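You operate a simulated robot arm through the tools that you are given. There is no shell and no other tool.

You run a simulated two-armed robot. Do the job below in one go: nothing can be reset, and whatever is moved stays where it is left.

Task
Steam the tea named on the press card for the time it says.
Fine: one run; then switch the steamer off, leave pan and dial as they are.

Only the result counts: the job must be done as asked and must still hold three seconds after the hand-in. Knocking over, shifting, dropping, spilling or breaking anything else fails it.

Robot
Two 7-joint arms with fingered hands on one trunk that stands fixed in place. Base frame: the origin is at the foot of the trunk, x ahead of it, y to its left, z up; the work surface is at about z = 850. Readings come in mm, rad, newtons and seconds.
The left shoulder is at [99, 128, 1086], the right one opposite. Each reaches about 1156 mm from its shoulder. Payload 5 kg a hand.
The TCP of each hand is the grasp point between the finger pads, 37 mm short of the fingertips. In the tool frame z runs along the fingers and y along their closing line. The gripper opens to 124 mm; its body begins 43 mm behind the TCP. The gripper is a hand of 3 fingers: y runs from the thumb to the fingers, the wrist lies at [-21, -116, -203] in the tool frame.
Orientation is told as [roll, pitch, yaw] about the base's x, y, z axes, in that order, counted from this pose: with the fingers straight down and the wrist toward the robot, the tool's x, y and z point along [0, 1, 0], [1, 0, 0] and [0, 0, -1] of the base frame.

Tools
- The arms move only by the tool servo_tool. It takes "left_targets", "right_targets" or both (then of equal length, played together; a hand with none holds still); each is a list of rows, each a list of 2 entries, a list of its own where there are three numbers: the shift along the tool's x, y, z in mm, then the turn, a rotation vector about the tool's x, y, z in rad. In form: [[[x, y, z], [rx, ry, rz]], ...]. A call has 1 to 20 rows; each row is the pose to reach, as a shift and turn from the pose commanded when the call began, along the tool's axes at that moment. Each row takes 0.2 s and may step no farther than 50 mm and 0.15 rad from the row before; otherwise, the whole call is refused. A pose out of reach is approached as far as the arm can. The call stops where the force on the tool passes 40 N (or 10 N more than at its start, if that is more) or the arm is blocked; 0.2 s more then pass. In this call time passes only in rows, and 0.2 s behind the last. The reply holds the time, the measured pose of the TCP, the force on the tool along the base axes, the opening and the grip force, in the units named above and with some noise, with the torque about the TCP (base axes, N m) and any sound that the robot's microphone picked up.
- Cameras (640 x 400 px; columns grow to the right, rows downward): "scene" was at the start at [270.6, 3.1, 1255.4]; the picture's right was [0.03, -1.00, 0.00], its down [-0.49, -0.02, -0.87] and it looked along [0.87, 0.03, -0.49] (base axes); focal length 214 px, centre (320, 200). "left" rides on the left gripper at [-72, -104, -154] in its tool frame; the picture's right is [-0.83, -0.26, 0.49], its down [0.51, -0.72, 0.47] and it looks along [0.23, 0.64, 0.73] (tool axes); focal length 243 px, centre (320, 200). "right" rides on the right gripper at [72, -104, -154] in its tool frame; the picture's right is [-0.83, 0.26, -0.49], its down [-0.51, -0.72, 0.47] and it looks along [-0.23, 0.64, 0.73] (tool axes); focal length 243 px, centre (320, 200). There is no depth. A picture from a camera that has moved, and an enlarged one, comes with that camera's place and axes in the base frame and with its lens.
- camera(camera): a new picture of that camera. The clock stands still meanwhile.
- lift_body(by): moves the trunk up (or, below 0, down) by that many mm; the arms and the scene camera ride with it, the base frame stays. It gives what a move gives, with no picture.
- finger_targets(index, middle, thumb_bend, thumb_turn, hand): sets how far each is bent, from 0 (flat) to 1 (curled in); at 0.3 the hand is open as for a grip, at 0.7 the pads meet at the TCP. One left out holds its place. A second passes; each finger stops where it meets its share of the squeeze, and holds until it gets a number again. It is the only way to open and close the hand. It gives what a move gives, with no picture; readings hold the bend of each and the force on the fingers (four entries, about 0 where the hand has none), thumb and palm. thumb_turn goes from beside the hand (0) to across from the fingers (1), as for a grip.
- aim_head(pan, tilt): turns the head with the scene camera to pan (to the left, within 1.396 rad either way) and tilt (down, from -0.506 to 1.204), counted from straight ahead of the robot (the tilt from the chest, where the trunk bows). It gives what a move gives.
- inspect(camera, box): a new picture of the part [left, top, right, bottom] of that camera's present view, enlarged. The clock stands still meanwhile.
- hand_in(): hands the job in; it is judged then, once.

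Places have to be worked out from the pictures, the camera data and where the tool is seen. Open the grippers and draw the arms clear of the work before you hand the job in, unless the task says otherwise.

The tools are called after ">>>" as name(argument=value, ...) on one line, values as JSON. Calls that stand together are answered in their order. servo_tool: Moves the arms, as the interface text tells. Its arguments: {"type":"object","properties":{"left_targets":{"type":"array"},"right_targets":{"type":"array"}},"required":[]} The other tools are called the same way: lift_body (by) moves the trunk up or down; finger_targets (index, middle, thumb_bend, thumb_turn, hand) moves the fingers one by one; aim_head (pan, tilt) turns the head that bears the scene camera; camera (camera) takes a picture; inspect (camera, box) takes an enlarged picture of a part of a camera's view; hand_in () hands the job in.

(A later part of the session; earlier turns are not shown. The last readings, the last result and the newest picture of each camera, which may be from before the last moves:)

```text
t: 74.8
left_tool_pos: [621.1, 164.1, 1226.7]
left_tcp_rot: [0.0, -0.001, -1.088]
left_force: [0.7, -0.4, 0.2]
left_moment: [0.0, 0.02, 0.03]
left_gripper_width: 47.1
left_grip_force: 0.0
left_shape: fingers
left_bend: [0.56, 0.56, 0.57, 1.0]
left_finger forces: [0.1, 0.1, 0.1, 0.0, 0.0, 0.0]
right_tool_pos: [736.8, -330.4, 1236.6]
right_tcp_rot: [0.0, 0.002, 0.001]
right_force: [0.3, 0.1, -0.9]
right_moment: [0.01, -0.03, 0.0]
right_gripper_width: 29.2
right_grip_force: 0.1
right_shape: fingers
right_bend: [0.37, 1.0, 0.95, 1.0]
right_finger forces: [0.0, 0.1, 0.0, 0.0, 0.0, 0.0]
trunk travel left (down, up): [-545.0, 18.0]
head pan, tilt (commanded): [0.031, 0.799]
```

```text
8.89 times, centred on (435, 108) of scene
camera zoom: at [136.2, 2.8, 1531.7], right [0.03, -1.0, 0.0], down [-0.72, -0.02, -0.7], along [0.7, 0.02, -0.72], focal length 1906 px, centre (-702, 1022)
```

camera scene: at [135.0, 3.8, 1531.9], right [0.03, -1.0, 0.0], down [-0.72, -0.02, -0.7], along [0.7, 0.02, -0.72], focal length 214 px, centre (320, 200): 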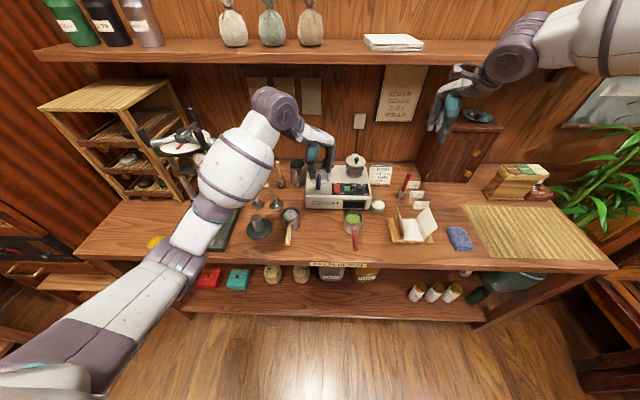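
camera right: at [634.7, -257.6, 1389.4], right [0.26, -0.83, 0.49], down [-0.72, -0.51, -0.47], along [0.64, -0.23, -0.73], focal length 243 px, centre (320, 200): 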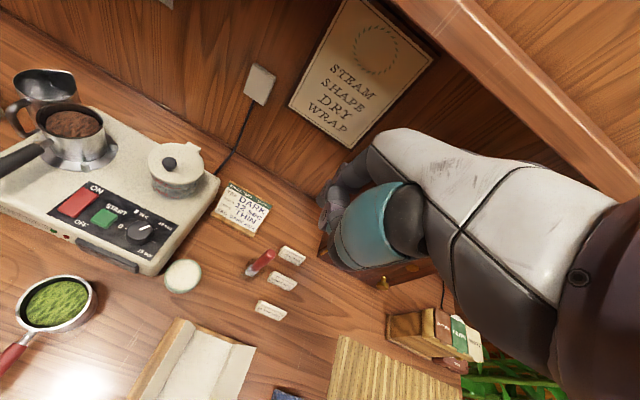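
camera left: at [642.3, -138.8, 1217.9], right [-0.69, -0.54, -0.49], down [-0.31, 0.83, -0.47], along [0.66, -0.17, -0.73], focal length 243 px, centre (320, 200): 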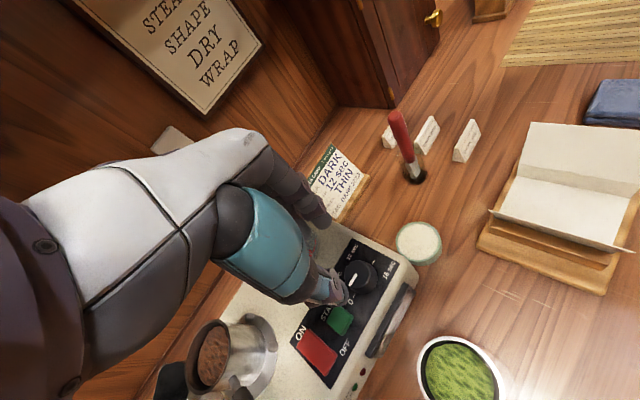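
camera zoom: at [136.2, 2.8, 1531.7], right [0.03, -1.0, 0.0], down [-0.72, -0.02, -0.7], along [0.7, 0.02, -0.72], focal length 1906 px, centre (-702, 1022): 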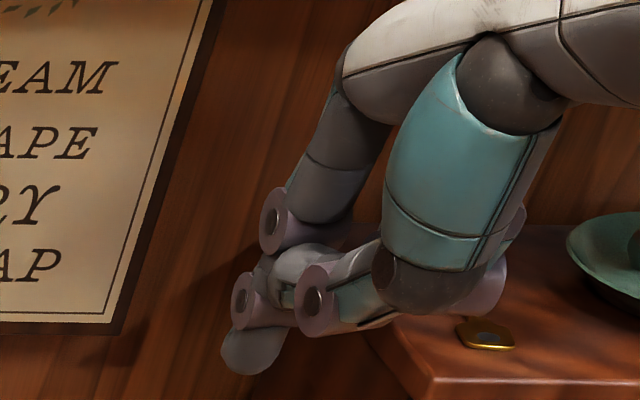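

The extended index tip sits about 57 mm ahead of the TCP and 31 mm below it, and the thumb and middle finger are tucked up higher. I'll bend the index a little more upright for pressing and look again.

>>> finger_targets(hand="right", index=0.5, middle=1.0, thumb_bend=1.0)

>>> inspect(camera="scene", box=[410, 85, 460, 130])

>>> inspect(camera="right", box=[290, 140, 440, 300])

```text
t: 75.8
left_tool_pos: [621.7, 164.6, 1226.6]
left_tcp_rot: [-0.001, 0.002, -1.089]
left_force: [0.1, -0.8, 0.7]
left_moment: [0.03, 0.01, -0.01]
left_gripper_width: 47.5
left_grip_force: 0.0
left_shape: fingers
left_bend: [0.56, 0.56, 0.57, 1.0]
left_finger forces: [0.0, 0.0, 0.0, 0.0, 0.0, 0.0]
right_tool_pos: [736.7, -330.7, 1236.9]
right_tcp_rot: [-0.001, 0.002, 0.001]
right_force: [-0.6, -0.2, 0.3]
right_moment: [0.0, -0.03, 0.01]
right_gripper_width: 27.8
right_grip_force: 0.1
right_shape: fingers
right_bend: [0.38, 1.0, 0.95, 1.0]
right_finger forces: [0.0, 0.0, 0.1, 0.1, 0.0, 0.1]
trunk travel left (down, up): [-545.0, 18.0]
head pan, tilt (commanded): [0.031, 0.799]
```

```text
8.89 times, centred on (435, 108) of scene
camera zoom: at [135.9, 2.7, 1531.7], right [0.03, -1.0, 0.0], down [-0.72, -0.02, -0.7], along [0.7, 0.02, -0.72], focal length 1906 px, centre (-702, 1022)
```

zoom: 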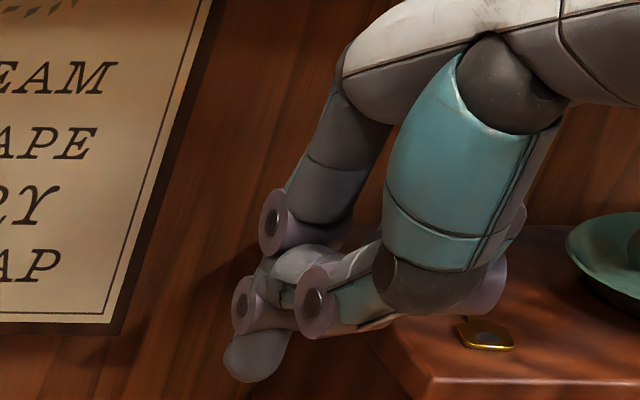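

```text
2.50 times, centred on (365, 220) of right
camera zoom: at [634.5, -257.7, 1389.5], right [0.26, -0.83, 0.49], down [-0.72, -0.51, -0.47], along [0.64, -0.23, -0.73], focal length 606 px, centre (208, 150)
```

zoom: 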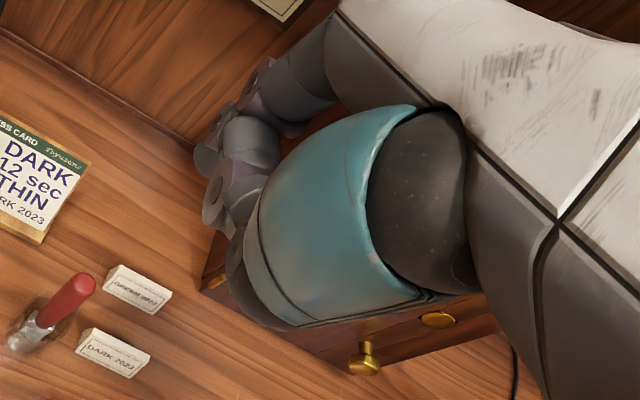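

The index is blocked at 0.38 by the curled thumb. I'll swing the thumb to the side of the hand instead.

>>> finger_targets(hand="right", index=0.3, middle=1.0, thumb_bend=0.6, thumb_turn=0.0)

>>> finger_targets(hand="right", index=0.5, thumb_bend=1.0, thumb_turn=0.0)

>>> inspect(camera="scene", box=[410, 85, 460, 130])

>>> inspect(camera="right", box=[290, 140, 440, 300])

```text
t: 76.8
left_tool_pos: [621.3, 164.5, 1227.5]
left_tcp_rot: [-0.002, -0.001, -1.088]
left_force: [0.2, 0.1, 0.1]
left_moment: [-0.03, -0.01, 0.02]
left_gripper_width: 47.1
left_grip_force: 0.0
left_shape: fingers
left_bend: [0.56, 0.56, 0.57, 1.0]
left_finger forces: [0.0, 0.0, 0.0, 0.0, 0.0, 0.0]
right_tool_pos: [737.9, -330.3, 1239.2]
right_tcp_rot: [0.0, 0.002, -0.001]
right_force: [0.3, 0.1, -0.7]
right_moment: [0.05, -0.01, 0.01]
right_gripper_width: 139.2
right_grip_force: 0.1
right_shape: fingers
right_bend: [0.3, 1.0, 0.6, 0.0]
right_finger forces: [0.1, 0.1, 0.0, 0.0, 0.0, 0.1]
trunk travel left (down, up): [-545.0, 18.0]
head pan, tilt (commanded): [0.031, 0.799]
```

```text
t: 77.8
left_tool_pos: [621.1, 164.8, 1227.8]
left_tcp_rot: [-0.001, -0.001, -1.087]
left_force: [-0.4, 0.4, -0.2]
left_moment: [0.0, 0.01, -0.01]
left_gripper_width: 47.0
left_grip_force: 0.0
left_shape: fingers
left_bend: [0.56, 0.56, 0.57, 1.0]
left_finger forces: [0.0, 0.1, 0.0, 0.0, 0.0, 0.1]
right_tool_pos: [738.4, -330.1, 1237.9]
right_tcp_rot: [-0.001, 0.003, 0.001]
right_force: [-0.1, -0.7, 0.9]
right_moment: [0.01, 0.0, 0.01]
right_gripper_width: 72.8
right_grip_force: 0.0
right_shape: fingers
right_bend: [0.5, 1.0, 1.0, 0.0]
right_finger forces: [0.0, 0.1, 0.0, 0.1, 0.0, 0.0]
trunk travel left (down, up): [-545.0, 18.0]
head pan, tilt (commanded): [0.031, 0.799]
```

```text
8.89 times, centred on (435, 108) of scene
camera zoom: at [135.9, 2.8, 1531.7], right [0.03, -1.0, 0.0], down [-0.72, -0.02, -0.7], along [0.7, 0.02, -0.72], focal length 1906 px, centre (-702, 1022)
```

zoom: 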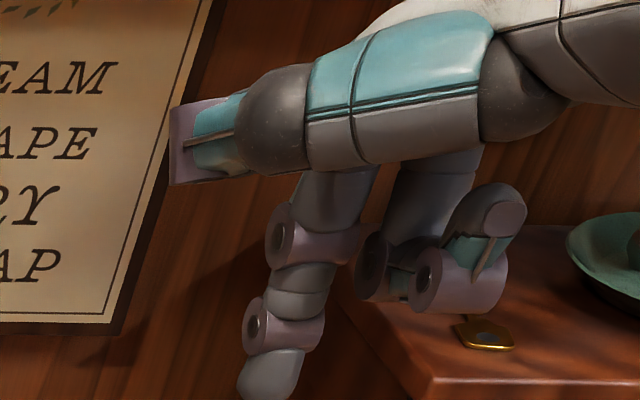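

```text
2.50 times, centred on (365, 220) of right
camera zoom: at [634.4, -257.6, 1389.6], right [0.26, -0.83, 0.49], down [-0.72, -0.51, -0.47], along [0.64, -0.23, -0.73], focal length 606 px, centre (208, 150)
```

zoom: 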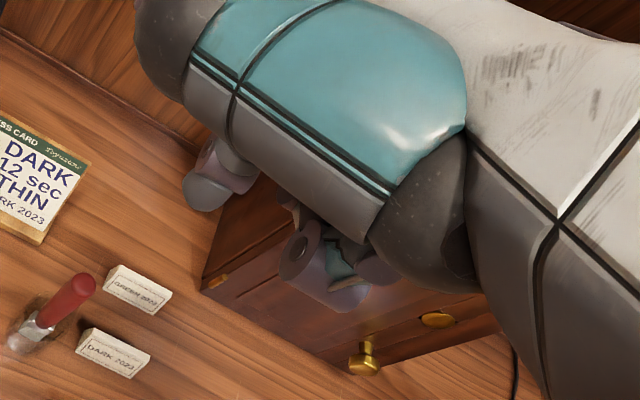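

The index tip is now a clean single poker at about [+10, +39, +34] in the tool frame, with the thumb swung high to the side and the middle finger tucked. I'll bring the right hand toward the panel.

>>> servo_tool(right_targets=[[[32, 0.5, 22], [0, 0, -0.125]], [[65, 1, 44], [0, 0, -0.25]], [[97, 1.5, 66], [0, 0, -0.375]], [[130, 2, 88], [0, 0, -0.5]]])

>>> camera(camera="scene")

>>> camera(camera="right")

```text
t: 78.8
left_tool_pos: [623.5, 166.1, 1226.0]
left_tcp_rot: [-0.004, 0.0, -1.086]
left_force: [0.5, 0.4, 0.2]
left_moment: [-0.02, 0.03, -0.02]
left_gripper_width: 46.9
left_grip_force: 0.0
left_shape: fingers
left_bend: [0.56, 0.56, 0.57, 1.0]
left_finger forces: [0.0, 0.1, 0.0, 0.0, 0.0, 0.1]
right_tool_pos: [741.2, -199.3, 1146.9]
right_tcp_rot: [0.0, 0.004, 0.501]
right_force: [0.3, -0.3, -0.1]
right_moment: [-0.04, 0.05, 0.04]
right_gripper_width: 73.0
right_grip_force: 0.0
right_shape: fingers
right_bend: [0.5, 1.0, 1.0, 0.0]
right_finger forces: [0.0, 0.0, 0.1, 0.1, 0.0, 0.0]
trunk travel left (down, up): [-545.0, 18.0]
head pan, tilt (commanded): [0.031, 0.799]
```

```text
taken
camera scene: at [138.2, 3.6, 1531.3], right [0.03, -1.0, 0.0], down [-0.72, -0.02, -0.7], along [0.7, 0.02, -0.72], focal length 214 px, centre (320, 200)
```

scene: 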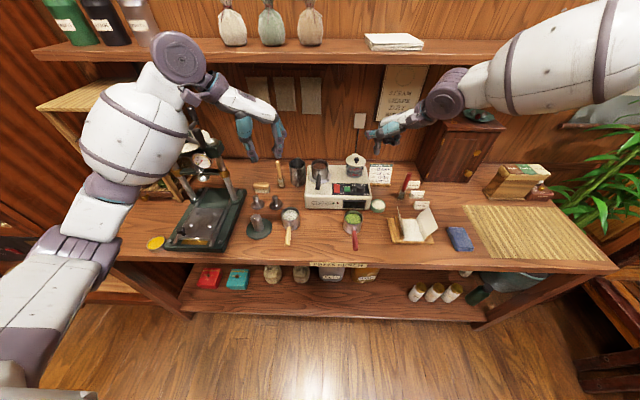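

```text
taken
camera right: at [615.9, -185.8, 1299.0], right [0.63, -0.6, 0.49], down [-0.39, -0.79, -0.47], along [0.67, 0.1, -0.73], focal length 243 px, centre (320, 200)
```

right: 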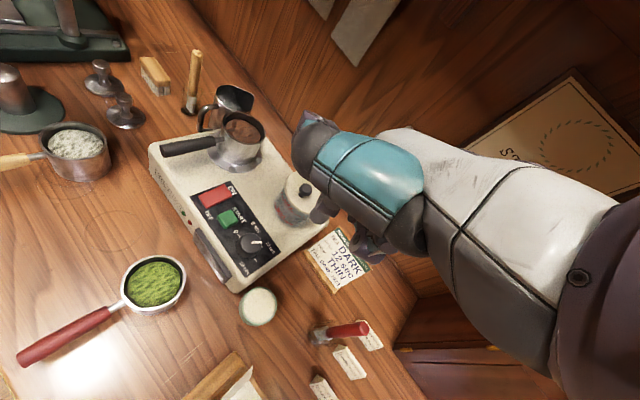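

All clear. I'll move on to hover with the index above the rocker's ON end.

>>> servo_tool(right_targets=[[[21, 22.3, 25], [0, 0, -0.125]], [[42, 44.6, 50], [0, 0, -0.25]], [[63, 67, 76], [0, 0, -0.375]], [[84.2, 89.2, 102], [0, 0, -0.5]], [[84.2, 89.2, 102], [0, 0, -0.5]]])

>>> inspect(camera="scene", box=[310, 130, 390, 210])

>>> camera(camera="right")

>>> camera(camera="left")

```text
t: 80.0
left_tool_pos: [620.9, 165.7, 1229.1]
left_tcp_rot: [0.001, 0.0, -1.086]
left_force: [-0.8, -0.3, -0.8]
left_moment: [0.0, 0.03, -0.01]
left_gripper_width: 47.4
left_grip_force: 0.1
left_shape: fingers
left_bend: [0.56, 0.56, 0.57, 1.0]
left_finger forces: [0.0, 0.0, 0.0, 0.1, 0.1, 0.0]
right_tool_pos: [776.0, -84.1, 1048.3]
right_tcp_rot: [0.002, -0.001, 1.002]
right_force: [-0.5, -0.2, -0.6]
right_moment: [-0.01, 0.01, -0.02]
right_gripper_width: 72.6
right_grip_force: 0.0
right_shape: fingers
right_bend: [0.5, 1.0, 1.0, 0.0]
right_finger forces: [0.1, 0.1, 0.0, 0.1, 0.0, 0.1]
trunk travel left (down, up): [-545.0, 18.0]
head pan, tilt (commanded): [0.031, 0.799]
```

```text
5.00 times, centred on (350, 170) of scene
camera zoom: at [135.2, 2.7, 1531.9], right [0.03, -1.0, 0.0], down [-0.72, -0.02, -0.7], along [0.7, 0.02, -0.72], focal length 1072 px, centre (170, 350)
```

zoom: 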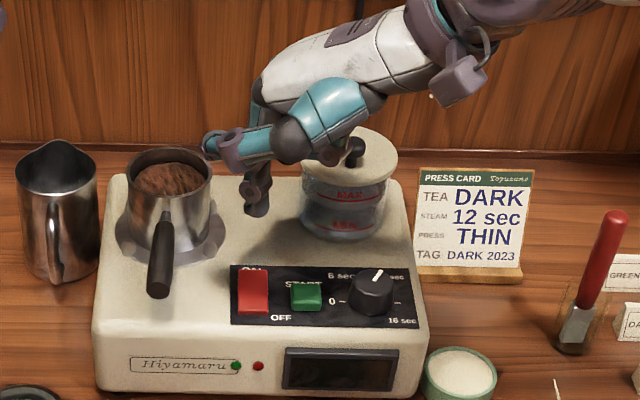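

```text
taken
camera right: at [660.6, -131.9, 1200.2], right [0.84, -0.23, 0.49], down [0.04, -0.88, -0.47], along [0.54, 0.42, -0.73], focal length 243 px, centre (320, 200)
```

right: 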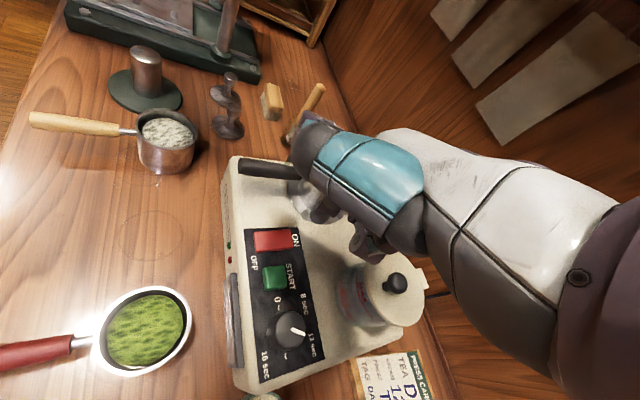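

```text
taken
camera left: at [509.2, 223.2, 1381.0], right [-0.86, -0.15, -0.49], down [0.11, 0.87, -0.47], along [0.5, -0.46, -0.73], focal length 243 px, centre (320, 200)
```

left: 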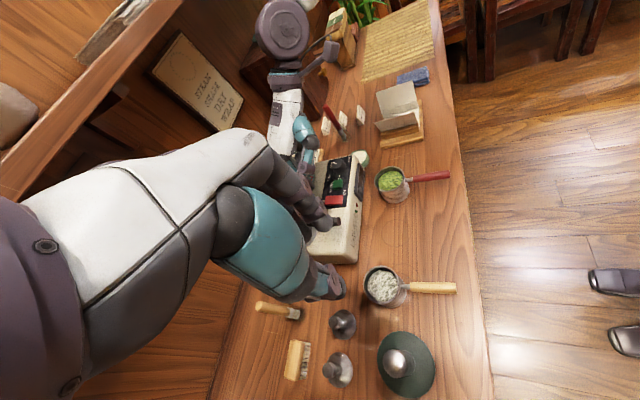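

The index tip is at about [788, −45, 1014], and the rocker runs from x≈750 to 792 with ON at the far end. I'll lower the tip to just above the ON end.

>>> servo_tool(right_targets=[[[1.3, -0.8, 15], [0, 0, 0]], [[2.5, -1.6, 30], [0, 0, 0]], [[2.5, -1.6, 44], [0, 0, 0]]])

>>> inspect(camera="scene", box=[320, 150, 380, 210])

>>> inspect(camera="right", box=[220, 160, 420, 340])

```text
t: 80.8
left_tool_pos: [620.9, 165.0, 1228.2]
left_tcp_rot: [0.0, -0.001, -1.087]
left_force: [0.3, -0.1, 0.0]
left_moment: [0.01, -0.03, 0.0]
left_gripper_width: 47.1
left_grip_force: 0.1
left_shape: fingers
left_bend: [0.56, 0.56, 0.57, 1.0]
left_finger forces: [0.0, 0.0, 0.0, 0.0, 0.0, 0.1]
right_tool_pos: [766.6, -91.4, 1009.2]
right_tcp_rot: [0.002, -0.001, 0.999]
right_force: [-0.4, -1.3, 0.8]
right_moment: [0.01, 0.01, -0.02]
right_gripper_width: 72.8
right_grip_force: 0.0
right_shape: fingers
right_bend: [0.5, 1.0, 1.0, 0.0]
right_finger forces: [0.0, 0.0, 0.0, 0.0, 0.1, 0.0]
right hand out of reach, approached as far as the arm can: row 2, 3
trunk travel left (down, up): [-545.0, 18.0]
head pan, tilt (commanded): [0.031, 0.799]
```

```text
6.67 times, centred on (350, 180) of scene
camera zoom: at [135.1, 2.3, 1531.9], right [0.03, -1.0, 0.0], down [-0.72, -0.02, -0.7], along [0.7, 0.02, -0.72], focal length 1430 px, centre (120, 333)
```

zoom: 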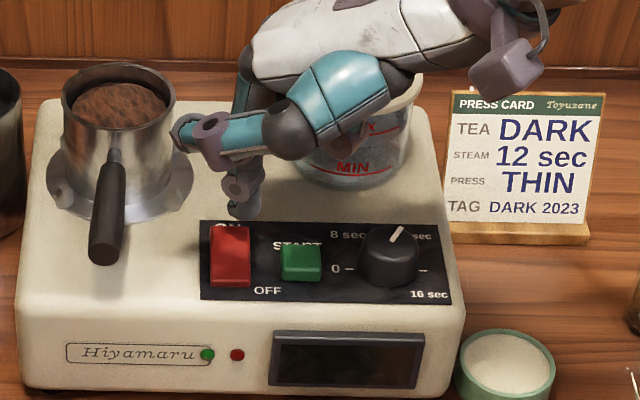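

```text
2.22 times, centred on (320, 250) of right
camera zoom: at [649.8, -139.2, 1160.9], right [0.84, -0.23, 0.49], down [0.04, -0.88, -0.47], along [0.54, 0.41, -0.73], focal length 539 px, centre (320, 89)
```

zoom: 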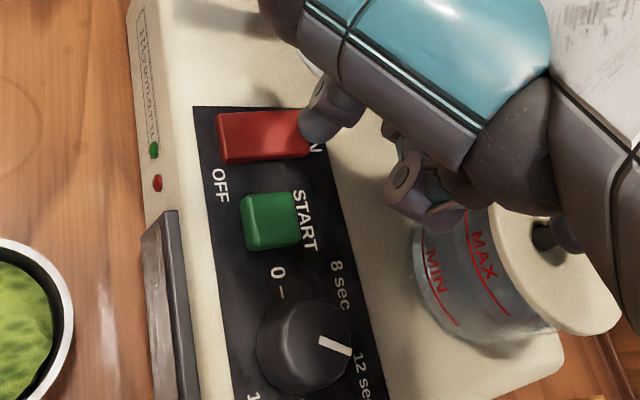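

The right arm reports it can't reach that pose at this yaw, and it stopped short about 20 mm above the switch. I'll rise a little and turn to a smaller yaw (0.6), which it could hold earlier.

>>> servo_tool(right_targets=[[[4.5, 0, -12], [0, 0, 0.1]], [[9, 0, -24], [0, 0, 0.2]], [[13.5, 0.2, -36], [0, 0, 0.3]], [[18, 0.3, -36], [0, 0, 0.4]], [[18, 0.3, -36], [0, 0, 0.4]]])

>>> inspect(camera="scene", box=[320, 140, 380, 210])

>>> inspect(camera="right", box=[220, 160, 420, 340])

```text
t: 82.0
left_tool_pos: [621.8, 165.0, 1227.9]
left_tcp_rot: [-0.001, -0.001, -1.086]
left_force: [0.2, -1.0, -0.5]
left_moment: [-0.01, -0.02, 0.04]
left_gripper_width: 47.1
left_grip_force: 0.1
left_shape: fingers
left_bend: [0.56, 0.56, 0.57, 1.0]
left_finger forces: [0.1, 0.0, 0.0, 0.1, 0.1, 0.0]
right_tool_pos: [750.7, -80.9, 1045.4]
right_tcp_rot: [-0.001, 0.002, 0.601]
right_force: [0.2, 0.7, 0.4]
right_moment: [0.03, 0.01, -0.01]
right_gripper_width: 72.6
right_grip_force: 0.1
right_shape: fingers
right_bend: [0.5, 1.0, 1.0, 0.0]
right_finger forces: [0.0, 0.0, 0.1, 0.0, 0.1, 0.1]
trunk travel left (down, up): [-545.0, 18.0]
head pan, tilt (commanded): [0.031, 0.799]
```

```text
5.71 times, centred on (350, 175) of scene
camera zoom: at [136.0, 2.6, 1531.7], right [0.03, -1.0, 0.0], down [-0.72, -0.02, -0.7], along [0.7, 0.02, -0.72], focal length 1226 px, centre (149, 343)
```

zoom: 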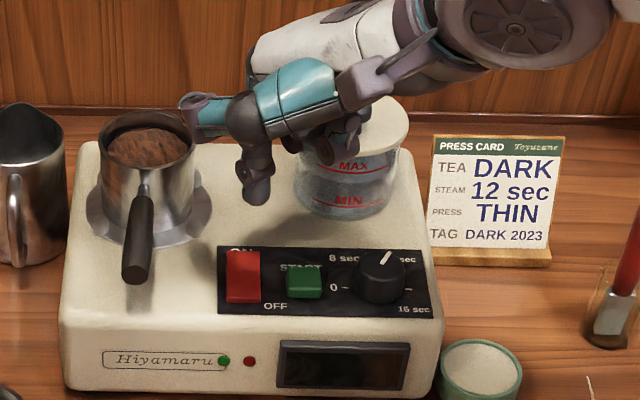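

```text
2.22 times, centred on (320, 250) of right
camera zoom: at [625.8, -79.0, 1197.2], right [0.69, -0.54, 0.49], down [-0.31, -0.83, -0.47], along [0.66, 0.17, -0.73], focal length 539 px, centre (320, 89)
```

zoom: 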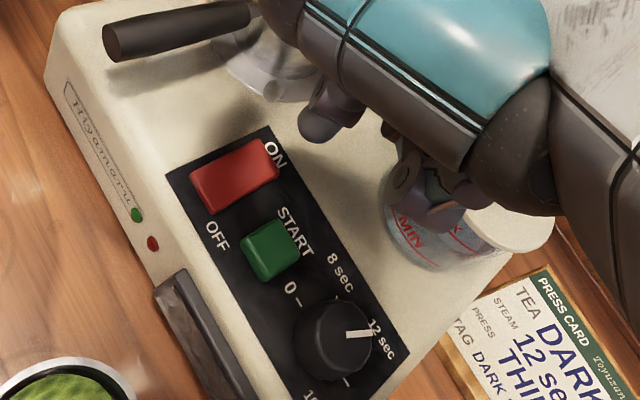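

At yaw 0.6 the pose is reachable, with the tip at about [778, −50, 1011]. I'll shift it over the ON end and lower to just above it.

>>> servo_tool(right_targets=[[[0.5, 4, 12], [0, 0, 0]], [[0.9, 8.5, 26], [0, 0, 0]], [[0.9, 8.5, 38], [0, 0, 0]], [[0.9, 8.5, 44], [0, 0, 0]]])

>>> inspect(camera="scene", box=[325, 155, 375, 205])

>>> inspect(camera="right", box=[220, 160, 420, 340])

```text
t: 83.0
left_tool_pos: [621.7, 165.6, 1227.6]
left_tcp_rot: [0.0, -0.001, -1.087]
left_force: [-0.3, 0.2, 0.0]
left_moment: [-0.03, -0.02, 0.02]
left_gripper_width: 47.1
left_grip_force: 0.0
left_shape: fingers
left_bend: [0.56, 0.56, 0.57, 1.0]
left_finger forces: [0.1, 0.0, 0.1, 0.1, 0.0, 0.0]
right_tool_pos: [758.7, -74.3, 1001.8]
right_tcp_rot: [0.002, 0.001, 0.6]
right_force: [0.6, 0.3, 0.0]
right_moment: [-0.01, 0.01, -0.02]
right_gripper_width: 72.5
right_grip_force: 0.0
right_shape: fingers
right_bend: [0.5, 1.0, 1.0, 0.0]
right_finger forces: [0.1, 0.0, 0.1, 0.0, 0.0, 0.0]
trunk travel left (down, up): [-545.0, 18.0]
head pan, tilt (commanded): [0.031, 0.799]
```

```text
8.00 times, centred on (350, 180) of scene
camera zoom: at [135.9, 2.7, 1531.8], right [0.03, -1.0, 0.0], down [-0.72, -0.02, -0.7], along [0.7, 0.02, -0.72], focal length 1716 px, centre (80, 360)
```

zoom: 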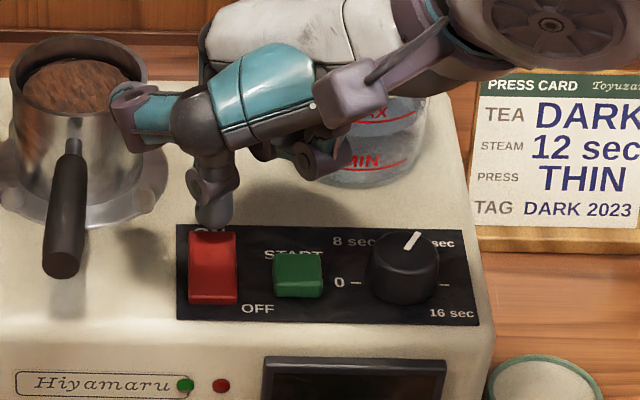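

```text
2.22 times, centred on (320, 250) of right
camera zoom: at [631.4, -73.7, 1153.4], right [0.69, -0.54, 0.49], down [-0.31, -0.83, -0.47], along [0.66, 0.17, -0.73], focal length 539 px, centre (320, 89)
```

zoom: 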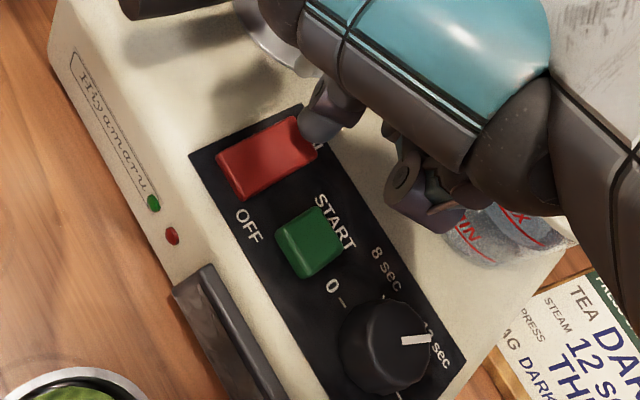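

The tip hovers about 13 mm above the rocker near its far edge (edge at x≈789). I'll shift 5 mm toward the rocker's middle and press down in small steps.

>>> servo_tool(right_targets=[[[2.8, -4.1, 0], [0, 0, 0]], [[2.8, -4.1, 5], [0, 0, 0]], [[2.8, -4.1, 9], [0, 0, 0]], [[2.8, -4.1, 12], [0, 0, 0]]])

>>> inspect(camera="scene", box=[325, 155, 375, 205])

```text
t: 84.0
left_tool_pos: [620.3, 163.8, 1226.7]
left_tcp_rot: [0.0, 0.0, -1.087]
left_force: [0.4, -0.3, 0.0]
left_moment: [-0.01, 0.06, 0.01]
left_gripper_width: 47.0
left_grip_force: 0.2
left_shape: fingers
left_bend: [0.56, 0.56, 0.57, 1.0]
left_finger forces: [0.0, 0.0, 0.1, 0.1, 0.0, 0.0]
right_tool_pos: [751.1, -78.0, 991.0]
right_tcp_rot: [0.002, 0.003, 0.599]
right_force: [0.3, 0.1, 0.1]
right_moment: [-0.01, 0.01, -0.01]
right_gripper_width: 72.5
right_grip_force: 0.1
right_shape: fingers
right_bend: [0.5, 1.0, 1.0, 0.0]
right_finger forces: [0.0, 0.0, 0.0, 0.0, 0.1, 0.0]
right hand out of reach, approached as far as the arm can: row 4
trunk travel left (down, up): [-545.0, 18.0]
head pan, tilt (commanded): [0.031, 0.799]
```

```text
8.00 times, centred on (350, 180) of scene
camera zoom: at [135.5, 2.8, 1531.8], right [0.03, -1.0, 0.0], down [-0.72, -0.02, -0.7], along [0.7, 0.02, -0.72], focal length 1716 px, centre (80, 360)
```

zoom: 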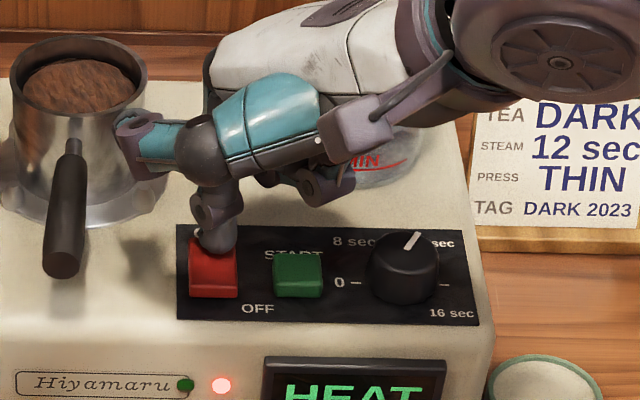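

The red lamp is lit and the display shows "HEAT", so the steamer is on and heating. I'll lift the finger off and read the display.

>>> servo_tool(right_targets=[[[0, 0, -15], [0, 0, 0]], [[0, 0, -35], [0, 0, 0]]])

>>> inspect(camera="scene", box=[310, 165, 380, 215])

>>> inspect(camera="right", box=[220, 160, 420, 340])

```text
t: 84.7
left_tool_pos: [621.9, 164.4, 1229.0]
left_tcp_rot: [0.001, -0.002, -1.088]
left_force: [-0.5, 0.0, 0.4]
left_moment: [0.01, 0.0, -0.01]
left_gripper_width: 46.9
left_grip_force: 0.1
left_shape: fingers
left_bend: [0.56, 0.56, 0.57, 1.0]
left_finger forces: [0.0, 0.0, 0.1, 0.0, 0.1, 0.1]
right_tool_pos: [750.2, -77.1, 1027.5]
right_tcp_rot: [0.001, 0.001, 0.6]
right_force: [0.2, 0.1, -0.1]
right_moment: [-0.04, 0.0, 0.0]
right_gripper_width: 72.4
right_grip_force: 0.1
right_shape: fingers
right_bend: [0.5, 1.0, 1.0, 0.0]
right_finger forces: [0.0, 0.1, 0.0, 0.0, 0.0, 0.0]
trunk travel left (down, up): [-545.0, 18.0]
head pan, tilt (commanded): [0.031, 0.799]
```

```text
8.00 times, centred on (345, 190) of scene
camera zoom: at [134.5, 3.2, 1532.0], right [0.03, -1.0, 0.0], down [-0.72, -0.02, -0.7], along [0.7, 0.02, -0.72], focal length 1716 px, centre (120, 280)
```

zoom: 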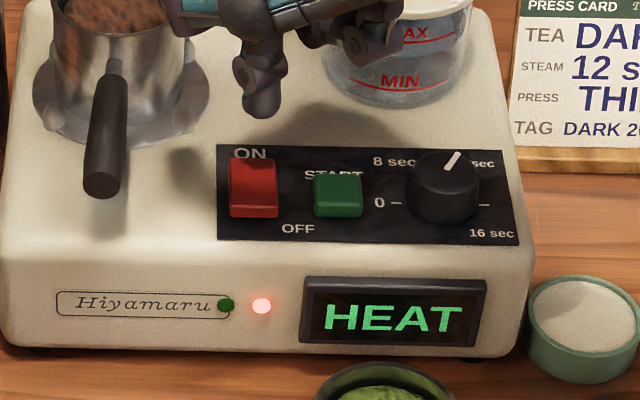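

```text
2.22 times, centred on (320, 250) of right
camera zoom: at [624.1, -75.4, 1179.1], right [0.68, -0.54, 0.49], down [-0.31, -0.83, -0.47], along [0.66, 0.17, -0.73], focal length 539 px, centre (320, 89)
```

zoom: 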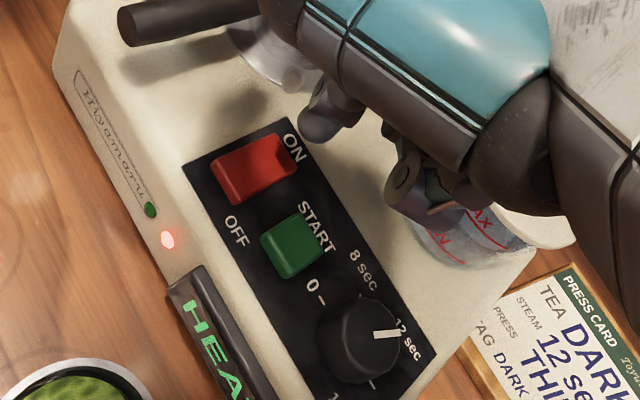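

The display reads HEAT, so it needs time to warm up. Meanwhile I'll place the index above START, at about [763, −86, 951], with a smaller yaw of 0.3 for better reach.

>>> servo_tool(right_targets=[[[-4.2, -11.3, 2.7], [0, 0, 0.1]], [[-8.4, -22.6, 5.3], [0, 0, 0.2]], [[-12.5, -34, 8], [0, 0, 0.3]], [[-12.5, -34, 8], [0, 0, 0.3]]])

>>> inspect(camera="scene", box=[310, 155, 380, 215])

>>> inspect(camera="right", box=[220, 160, 420, 340])

```text
t: 85.7
left_tool_pos: [621.7, 164.9, 1226.7]
left_tcp_rot: [-0.002, 0.0, -1.086]
left_force: [0.0, 0.3, -0.1]
left_moment: [0.01, 0.02, 0.0]
left_gripper_width: 46.9
left_grip_force: 0.2
left_shape: fingers
left_bend: [0.56, 0.56, 0.57, 1.0]
left_finger forces: [0.0, 0.0, 0.0, 0.1, 0.0, 0.0]
right_tool_pos: [730.7, -106.1, 1018.1]
right_tcp_rot: [-0.001, 0.001, 0.298]
right_force: [-0.2, -0.4, -0.5]
right_moment: [-0.02, 0.02, -0.01]
right_gripper_width: 72.5
right_grip_force: 0.1
right_shape: fingers
right_bend: [0.5, 1.0, 1.0, 0.0]
right_finger forces: [0.1, 0.0, 0.0, 0.0, 0.0, 0.0]
trunk travel left (down, up): [-545.0, 18.0]
head pan, tilt (commanded): [0.031, 0.799]
```

```text
6.67 times, centred on (345, 185) of scene
camera zoom: at [136.0, 3.0, 1531.7], right [0.03, -1.0, 0.0], down [-0.72, -0.02, -0.7], along [0.7, 0.02, -0.72], focal length 1430 px, centre (153, 300)
```

zoom: 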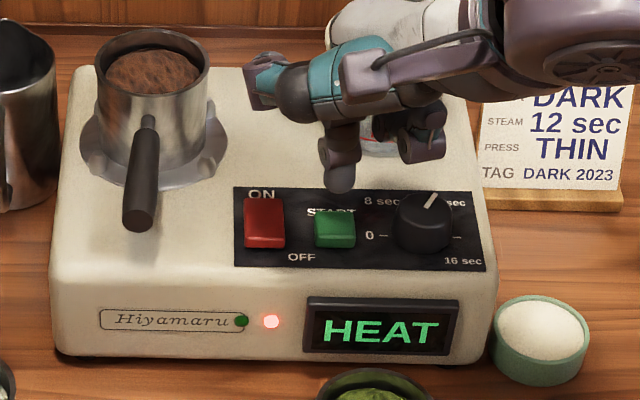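

```text
2.22 times, centred on (320, 250) of right
camera zoom: at [609.8, -67.6, 1170.3], right [0.5, -0.72, 0.49], down [-0.54, -0.7, -0.47], along [0.68, -0.03, -0.73], focal length 539 px, centre (320, 89)
```

zoom: 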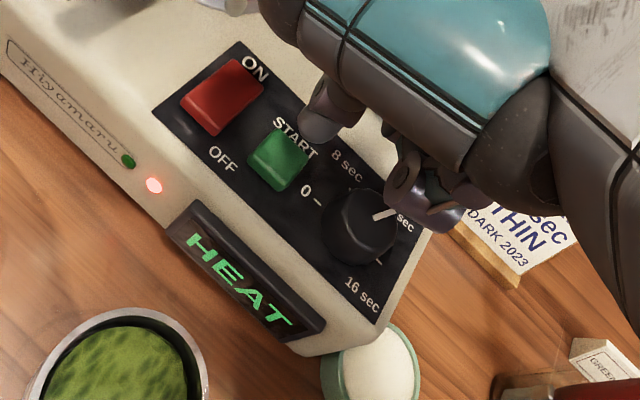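

The index tip hovers at about [762, −85, 984], right over START. The display still shows HEAT, so I'll wait and poll.

>>> servo_tool(right_targets=[[[0, 0, 0], [0, 0, 0]], [[0, 0, 0], [0, 0, 0]], [[0, 0, 0], [0, 0, 0]], [[0, 0, 0], [0, 0, 0]], [[0, 0, 0], [0, 0, 0]], [[0, 0, 0], [0, 0, 0]], [[0, 0, 0], [0, 0, 0]], [[0, 0, 0], [0, 0, 0]], [[0, 0, 0], [0, 0, 0]], [[0, 0, 0], [0, 0, 0]], [[0, 0, 0], [0, 0, 0]], [[0, 0, 0], [0, 0, 0]], [[0, 0, 0], [0, 0, 0]], [[0, 0, 0], [0, 0, 0]], [[0, 0, 0], [0, 0, 0]]])

>>> inspect(camera="scene", box=[310, 155, 380, 215])

```text
t: 88.8
left_tool_pos: [621.0, 164.5, 1227.4]
left_tcp_rot: [-0.001, 0.0, -1.087]
left_force: [-0.1, -0.1, -0.7]
left_moment: [0.01, -0.02, 0.02]
left_gripper_width: 47.1
left_grip_force: 0.1
left_shape: fingers
left_bend: [0.56, 0.56, 0.57, 1.0]
left_finger forces: [0.0, 0.0, 0.0, 0.0, 0.1, 0.0]
right_tool_pos: [729.9, -107.1, 1018.9]
right_tcp_rot: [-0.001, 0.001, 0.301]
right_force: [-0.1, 1.4, 0.3]
right_moment: [-0.01, 0.01, -0.02]
right_gripper_width: 72.4
right_grip_force: 0.1
right_shape: fingers
right_bend: [0.5, 1.0, 1.0, 0.0]
right_finger forces: [0.0, 0.0, 0.0, 0.0, 0.1, 0.0]
trunk travel left (down, up): [-545.0, 18.0]
head pan, tilt (commanded): [0.031, 0.799]
```

```text
6.67 times, centred on (345, 185) of scene
camera zoom: at [135.9, 2.8, 1531.7], right [0.03, -1.0, 0.0], down [-0.72, -0.02, -0.7], along [0.7, 0.02, -0.72], focal length 1430 px, centre (153, 300)
```

zoom: 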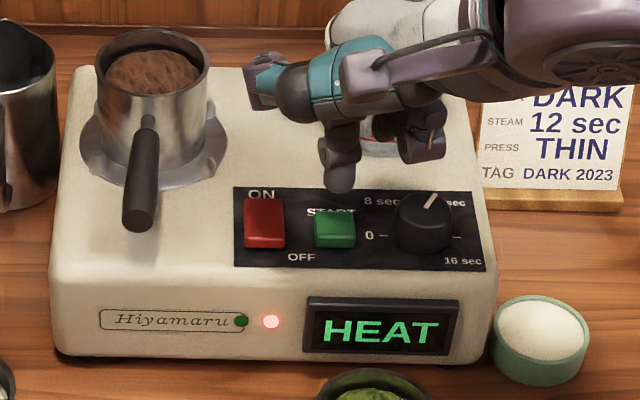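

It is still heating, with no sound yet. I'll keep waiting.

>>> servo_tool(right_targets=[[[0, 0, 0], [0, 0, 0]], [[0, 0, 0], [0, 0, 0]], [[0, 0, 0], [0, 0, 0]], [[0, 0, 0], [0, 0, 0]], [[0, 0, 0], [0, 0, 0]], [[0, 0, 0], [0, 0, 0]], [[0, 0, 0], [0, 0, 0]], [[0, 0, 0], [0, 0, 0]], [[0, 0, 0], [0, 0, 0]], [[0, 0, 0], [0, 0, 0]], [[0, 0, 0], [0, 0, 0]], [[0, 0, 0], [0, 0, 0]], [[0, 0, 0], [0, 0, 0]], [[0, 0, 0], [0, 0, 0]], [[0, 0, 0], [0, 0, 0]], [[0, 0, 0], [0, 0, 0]], [[0, 0, 0], [0, 0, 0]], [[0, 0, 0], [0, 0, 0]], [[0, 0, 0], [0, 0, 0]], [[0, 0, 0], [0, 0, 0]]])

>>> inspect(camera="scene", box=[310, 155, 380, 215])

```text
t: 93.0
left_tool_pos: [621.9, 164.4, 1226.4]
left_tcp_rot: [-0.001, 0.001, -1.089]
left_force: [-0.2, 1.0, -0.1]
left_moment: [0.01, 0.01, 0.01]
left_gripper_width: 47.2
left_grip_force: 0.0
left_shape: fingers
left_bend: [0.56, 0.56, 0.57, 1.0]
left_finger forces: [0.1, 0.1, 0.0, 0.0, 0.0, 0.1]
right_tool_pos: [729.8, -105.0, 1018.0]
right_tcp_rot: [0.002, 0.0, 0.3]
right_force: [-0.2, 0.1, -0.6]
right_moment: [-0.01, -0.02, -0.01]
right_gripper_width: 72.8
right_grip_force: 0.1
right_shape: fingers
right_bend: [0.5, 1.0, 1.0, 0.0]
right_finger forces: [0.1, 0.0, 0.1, 0.1, 0.0, 0.0]
trunk travel left (down, up): [-545.0, 18.0]
head pan, tilt (commanded): [0.031, 0.799]
```

```text
6.67 times, centred on (345, 185) of scene
camera zoom: at [135.9, 2.8, 1531.7], right [0.03, -1.0, 0.0], down [-0.72, -0.02, -0.7], along [0.7, 0.02, -0.72], focal length 1430 px, centre (153, 300)
```

zoom: 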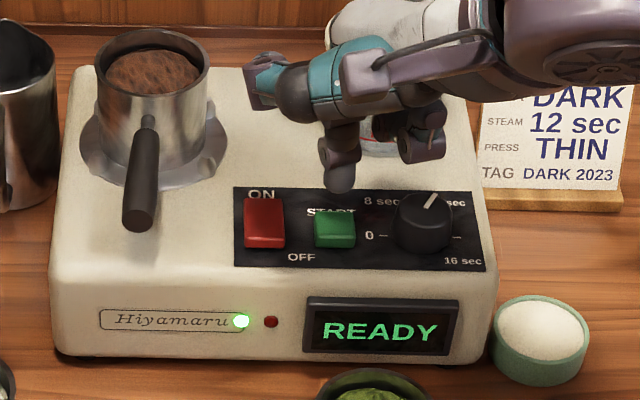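

The display says READY with the green lamp on. I'll press START with the index, going down carefully.

>>> servo_tool(right_targets=[[[0, 0, 12], [0, 0, 0]], [[0, 0, 22], [0, 0, 0]], [[0, 0, 27], [0, 0, 0]]])

>>> inspect(camera="scene", box=[310, 155, 380, 215])

>>> inspect(camera="right", box=[220, 160, 420, 340])

```text
t: 93.8
left_tool_pos: [621.7, 164.7, 1228.4]
left_tcp_rot: [-0.002, 0.0, -1.087]
left_force: [0.5, 0.3, -0.3]
left_moment: [-0.04, 0.03, -0.04]
left_gripper_width: 46.8
left_grip_force: 0.0
left_shape: fingers
left_bend: [0.56, 0.56, 0.57, 1.0]
left_finger forces: [0.1, 0.0, 0.1, 0.1, 0.1, 0.1]
right_tool_pos: [728.7, -107.8, 991.8]
right_tcp_rot: [0.0, -0.001, 0.3]
right_force: [0.5, -0.6, 2.0]
right_moment: [0.01, -0.07, -0.02]
right_gripper_width: 72.7
right_grip_force: 0.6
right_shape: fingers
right_bend: [0.5, 1.0, 1.0, 0.0]
right_finger forces: [1.7, 0.0, 0.0, 0.0, 0.1, 0.0]
trunk travel left (down, up): [-545.0, 18.0]
head pan, tilt (commanded): [0.031, 0.799]
```

```text
6.67 times, centred on (345, 185) of scene
camera zoom: at [135.3, 2.8, 1531.9], right [0.03, -1.0, 0.0], down [-0.72, -0.02, -0.7], along [0.7, 0.02, -0.72], focal length 1430 px, centre (153, 300)
```

zoom: 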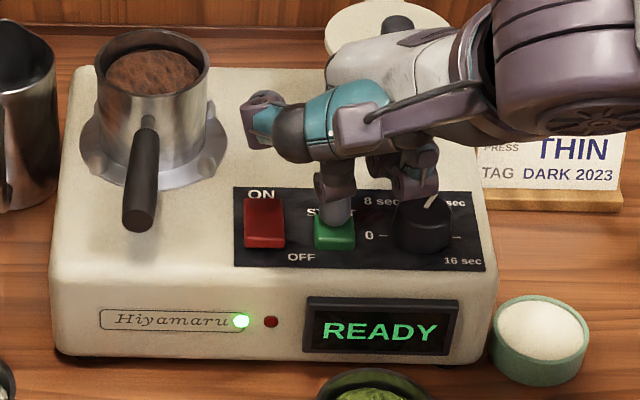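

```text
2.22 times, centred on (320, 250) of right
camera zoom: at [609.4, -67.6, 1144.1], right [0.5, -0.72, 0.49], down [-0.54, -0.7, -0.47], along [0.68, -0.03, -0.73], focal length 539 px, centre (320, 89)
```

zoom: 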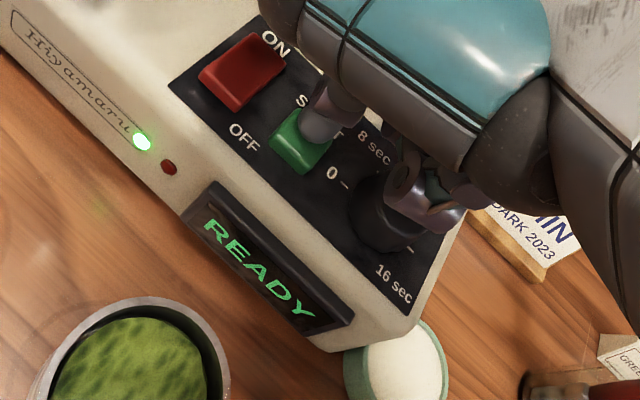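

The tip has just touched START (2 N) and the display still says READY. I'll press on in 1.5 mm steps.

>>> servo_tool(right_targets=[[[0, 0, 1.5], [0, 0, 0]], [[0, 0, 3], [0, 0, 0]]])

>>> inspect(camera="scene", box=[310, 155, 380, 215])

```text
t: 94.5
left_tool_pos: [621.1, 165.5, 1228.1]
left_tcp_rot: [0.001, 0.0, -1.088]
left_force: [-0.6, 1.0, 0.7]
left_moment: [-0.01, 0.05, 0.03]
left_gripper_width: 47.3
left_grip_force: 0.1
left_shape: fingers
left_bend: [0.56, 0.56, 0.57, 1.0]
left_finger forces: [0.0, 0.0, 0.0, 0.0, 0.1, 0.0]
right_tool_pos: [730.3, -106.6, 989.9]
right_tcp_rot: [0.0, 0.0, 0.301]
right_force: [0.1, 1.0, 5.2]
right_moment: [0.18, -0.21, 0.03]
right_gripper_width: 72.6
right_grip_force: 3.0
right_shape: fingers
right_bend: [0.5, 1.0, 1.0, 0.0]
right_finger forces: [4.9, 0.1, 0.1, 0.1, 0.0, 0.0]
trunk travel left (down, up): [-545.0, 18.0]
head pan, tilt (commanded): [0.031, 0.799]
heard: click
```

```text
6.67 times, centred on (345, 185) of scene
camera zoom: at [134.9, 3.0, 1531.9], right [0.03, -1.0, 0.0], down [-0.72, -0.02, -0.7], along [0.7, 0.02, -0.72], focal length 1430 px, centre (153, 300)
```

zoom: 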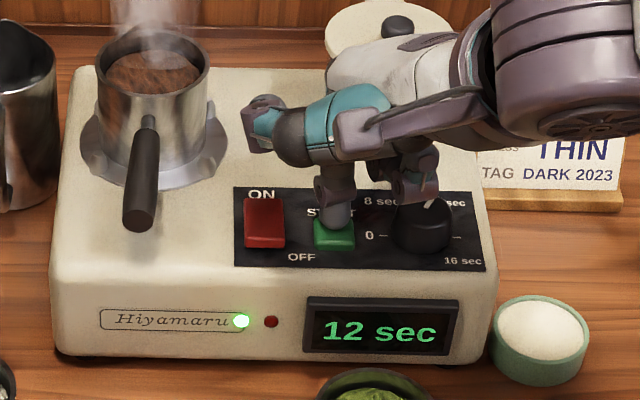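

A click sounded, the display shows "12 sec" and steam rises from the pan, so the run has started. I'll lift the finger and place it above the OFF end to be ready.

>>> servo_tool(right_targets=[[[0, 0, -12], [0, 0, 0]], [[0, 0, -35], [0, 0, 0]], [[20, 2.8, -38], [0, 0, 0]], [[41.7, 5.6, -38], [0, 0, 0]]])

>>> inspect(camera="scene", box=[310, 155, 380, 215])

>>> inspect(camera="right", box=[220, 160, 420, 340])

```text
t: 95.5
left_tool_pos: [622.1, 165.4, 1226.1]
left_tcp_rot: [-0.002, 0.0, -1.088]
left_force: [-0.3, 1.1, -0.3]
left_moment: [-0.01, 0.03, 0.03]
left_gripper_width: 47.0
left_grip_force: 0.0
left_shape: fingers
left_bend: [0.56, 0.56, 0.57, 1.0]
left_finger forces: [0.0, 0.0, 0.0, 0.0, 0.0, 0.0]
right_tool_pos: [724.1, -66.3, 1024.1]
right_tcp_rot: [0.001, 0.004, 0.299]
right_force: [0.3, 1.1, 0.6]
right_moment: [0.0, 0.03, 0.02]
right_gripper_width: 72.3
right_grip_force: 0.1
right_shape: fingers
right_bend: [0.5, 1.0, 1.0, 0.0]
right_finger forces: [0.0, 0.1, 0.1, 0.0, 0.0, 0.0]
trunk travel left (down, up): [-545.0, 18.0]
head pan, tilt (commanded): [0.031, 0.799]
```

```text
6.67 times, centred on (345, 185) of scene
camera zoom: at [137.5, 2.8, 1531.4], right [0.03, -1.0, 0.0], down [-0.72, -0.02, -0.7], along [0.7, 0.02, -0.72], focal length 1430 px, centre (153, 300)
```

zoom: 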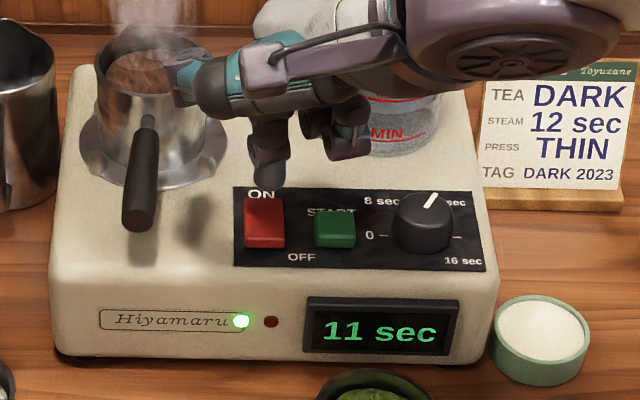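

```text
2.22 times, centred on (320, 250) of right
camera zoom: at [603.8, -26.9, 1176.7], right [0.5, -0.72, 0.49], down [-0.54, -0.7, -0.47], along [0.68, -0.03, -0.73], focal length 539 px, centre (320, 89)
```

zoom: 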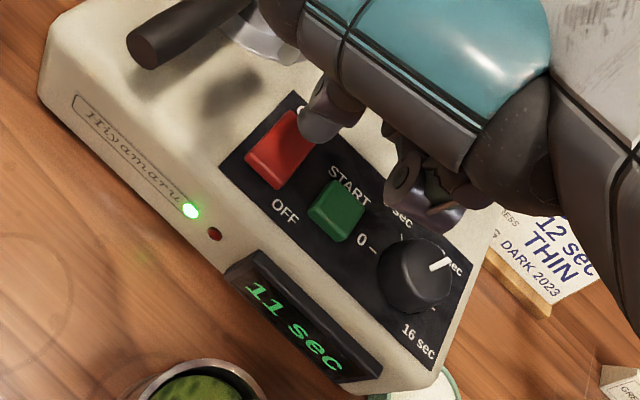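

The countdown reads 11 sec and the tip is above the OFF end, at about [758, −45, 990]. I'll wait for the run to finish.

>>> servo_tool(right_targets=[[[0, 0, 0], [0, 0, 0]], [[0, 0, 0], [0, 0, 0]], [[0, 0, 0], [0, 0, 0]], [[0, 0, 0], [0, 0, 0]], [[0, 0, 0], [0, 0, 0]], [[0, 0, 0], [0, 0, 0]], [[0, 0, 0], [0, 0, 0]], [[0, 0, 0], [0, 0, 0]], [[0, 0, 0], [0, 0, 0]], [[0, 0, 0], [0, 0, 0]], [[0, 0, 0], [0, 0, 0]], [[0, 0, 0], [0, 0, 0]], [[0, 0, 0], [0, 0, 0]], [[0, 0, 0], [0, 0, 0]], [[0, 0, 0], [0, 0, 0]], [[0, 0, 0], [0, 0, 0]], [[0, 0, 0], [0, 0, 0]], [[0, 0, 0], [0, 0, 0]], [[0, 0, 0], [0, 0, 0]], [[0, 0, 0], [0, 0, 0]]])

>>> inspect(camera="scene", box=[310, 155, 380, 215])

```text
t: 99.7
left_tool_pos: [619.9, 163.9, 1227.7]
left_tcp_rot: [-0.001, 0.001, -1.087]
left_force: [0.1, -0.1, -0.4]
left_moment: [0.01, 0.01, 0.0]
left_gripper_width: 47.0
left_grip_force: 0.1
left_shape: fingers
left_bend: [0.56, 0.56, 0.57, 1.0]
left_finger forces: [0.1, 0.0, 0.0, 0.0, 0.0, 0.1]
right_tool_pos: [723.0, -65.7, 1026.0]
right_tcp_rot: [-0.002, 0.001, 0.3]
right_force: [-0.1, -0.2, -0.8]
right_moment: [-0.02, -0.04, 0.01]
right_gripper_width: 72.7
right_grip_force: 0.1
right_shape: fingers
right_bend: [0.5, 1.0, 1.0, 0.0]
right_finger forces: [0.0, 0.0, 0.0, 0.0, 0.0, 0.0]
trunk travel left (down, up): [-545.0, 18.0]
head pan, tilt (commanded): [0.031, 0.799]
```

```text
6.67 times, centred on (345, 185) of scene
camera zoom: at [135.9, 2.8, 1531.7], right [0.03, -1.0, 0.0], down [-0.72, -0.02, -0.7], along [0.7, 0.02, -0.72], focal length 1430 px, centre (153, 300)
```

zoom: 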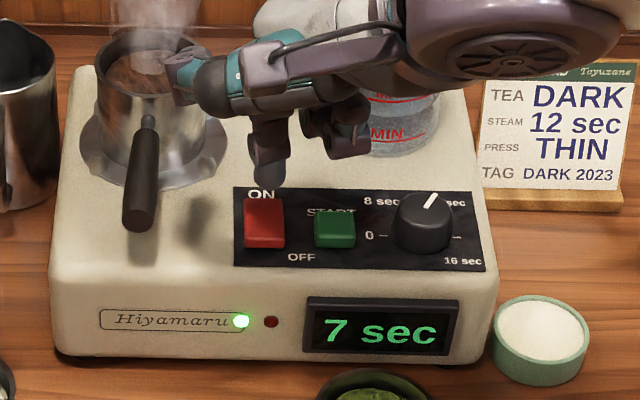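

7 seconds are left. I'll keep waiting.

>>> servo_tool(right_targets=[[[0, 0, 0], [0, 0, 0]], [[0, 0, 0], [0, 0, 0]], [[0, 0, 0], [0, 0, 0]], [[0, 0, 0], [0, 0, 0]], [[0, 0, 0], [0, 0, 0]], [[0, 0, 0], [0, 0, 0]], [[0, 0, 0], [0, 0, 0]], [[0, 0, 0], [0, 0, 0]], [[0, 0, 0], [0, 0, 0]], [[0, 0, 0], [0, 0, 0]], [[0, 0, 0], [0, 0, 0]], [[0, 0, 0], [0, 0, 0]], [[0, 0, 0], [0, 0, 0]], [[0, 0, 0], [0, 0, 0]], [[0, 0, 0], [0, 0, 0]], [[0, 0, 0], [0, 0, 0]], [[0, 0, 0], [0, 0, 0]], [[0, 0, 0], [0, 0, 0]], [[0, 0, 0], [0, 0, 0]], [[0, 0, 0], [0, 0, 0]]])

>>> inspect(camera="scene", box=[310, 155, 380, 215])

```text
t: 103.8
left_tool_pos: [621.0, 164.6, 1228.1]
left_tcp_rot: [-0.002, 0.0, -1.086]
left_force: [-0.5, -0.2, 0.6]
left_moment: [0.01, -0.03, 0.01]
left_gripper_width: 46.9
left_grip_force: 0.0
left_shape: fingers
left_bend: [0.56, 0.56, 0.57, 1.0]
left_finger forces: [0.0, 0.1, 0.0, 0.0, 0.0, 0.1]
right_tool_pos: [723.0, -66.2, 1026.8]
right_tcp_rot: [0.0, 0.001, 0.301]
right_force: [0.1, 0.4, 0.5]
right_moment: [-0.03, 0.0, -0.01]
right_gripper_width: 72.4
right_grip_force: 0.0
right_shape: fingers
right_bend: [0.5, 1.0, 1.0, 0.0]
right_finger forces: [0.0, 0.0, 0.0, 0.1, 0.0, 0.0]
trunk travel left (down, up): [-545.0, 18.0]
head pan, tilt (commanded): [0.031, 0.799]
```

```text
6.67 times, centred on (345, 185) of scene
camera zoom: at [135.9, 2.8, 1531.7], right [0.03, -1.0, 0.0], down [-0.72, -0.02, -0.7], along [0.7, 0.02, -0.72], focal length 1430 px, centre (153, 300)
```

zoom: 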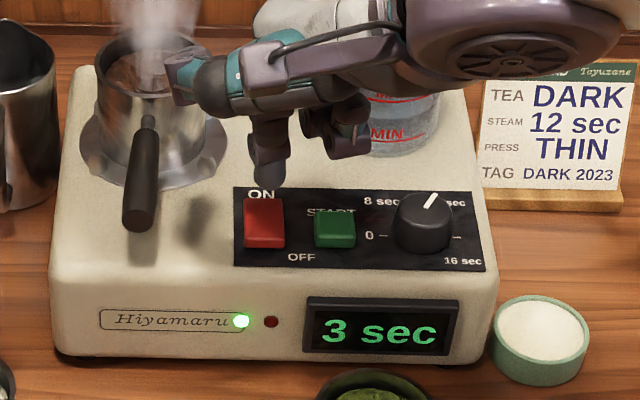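

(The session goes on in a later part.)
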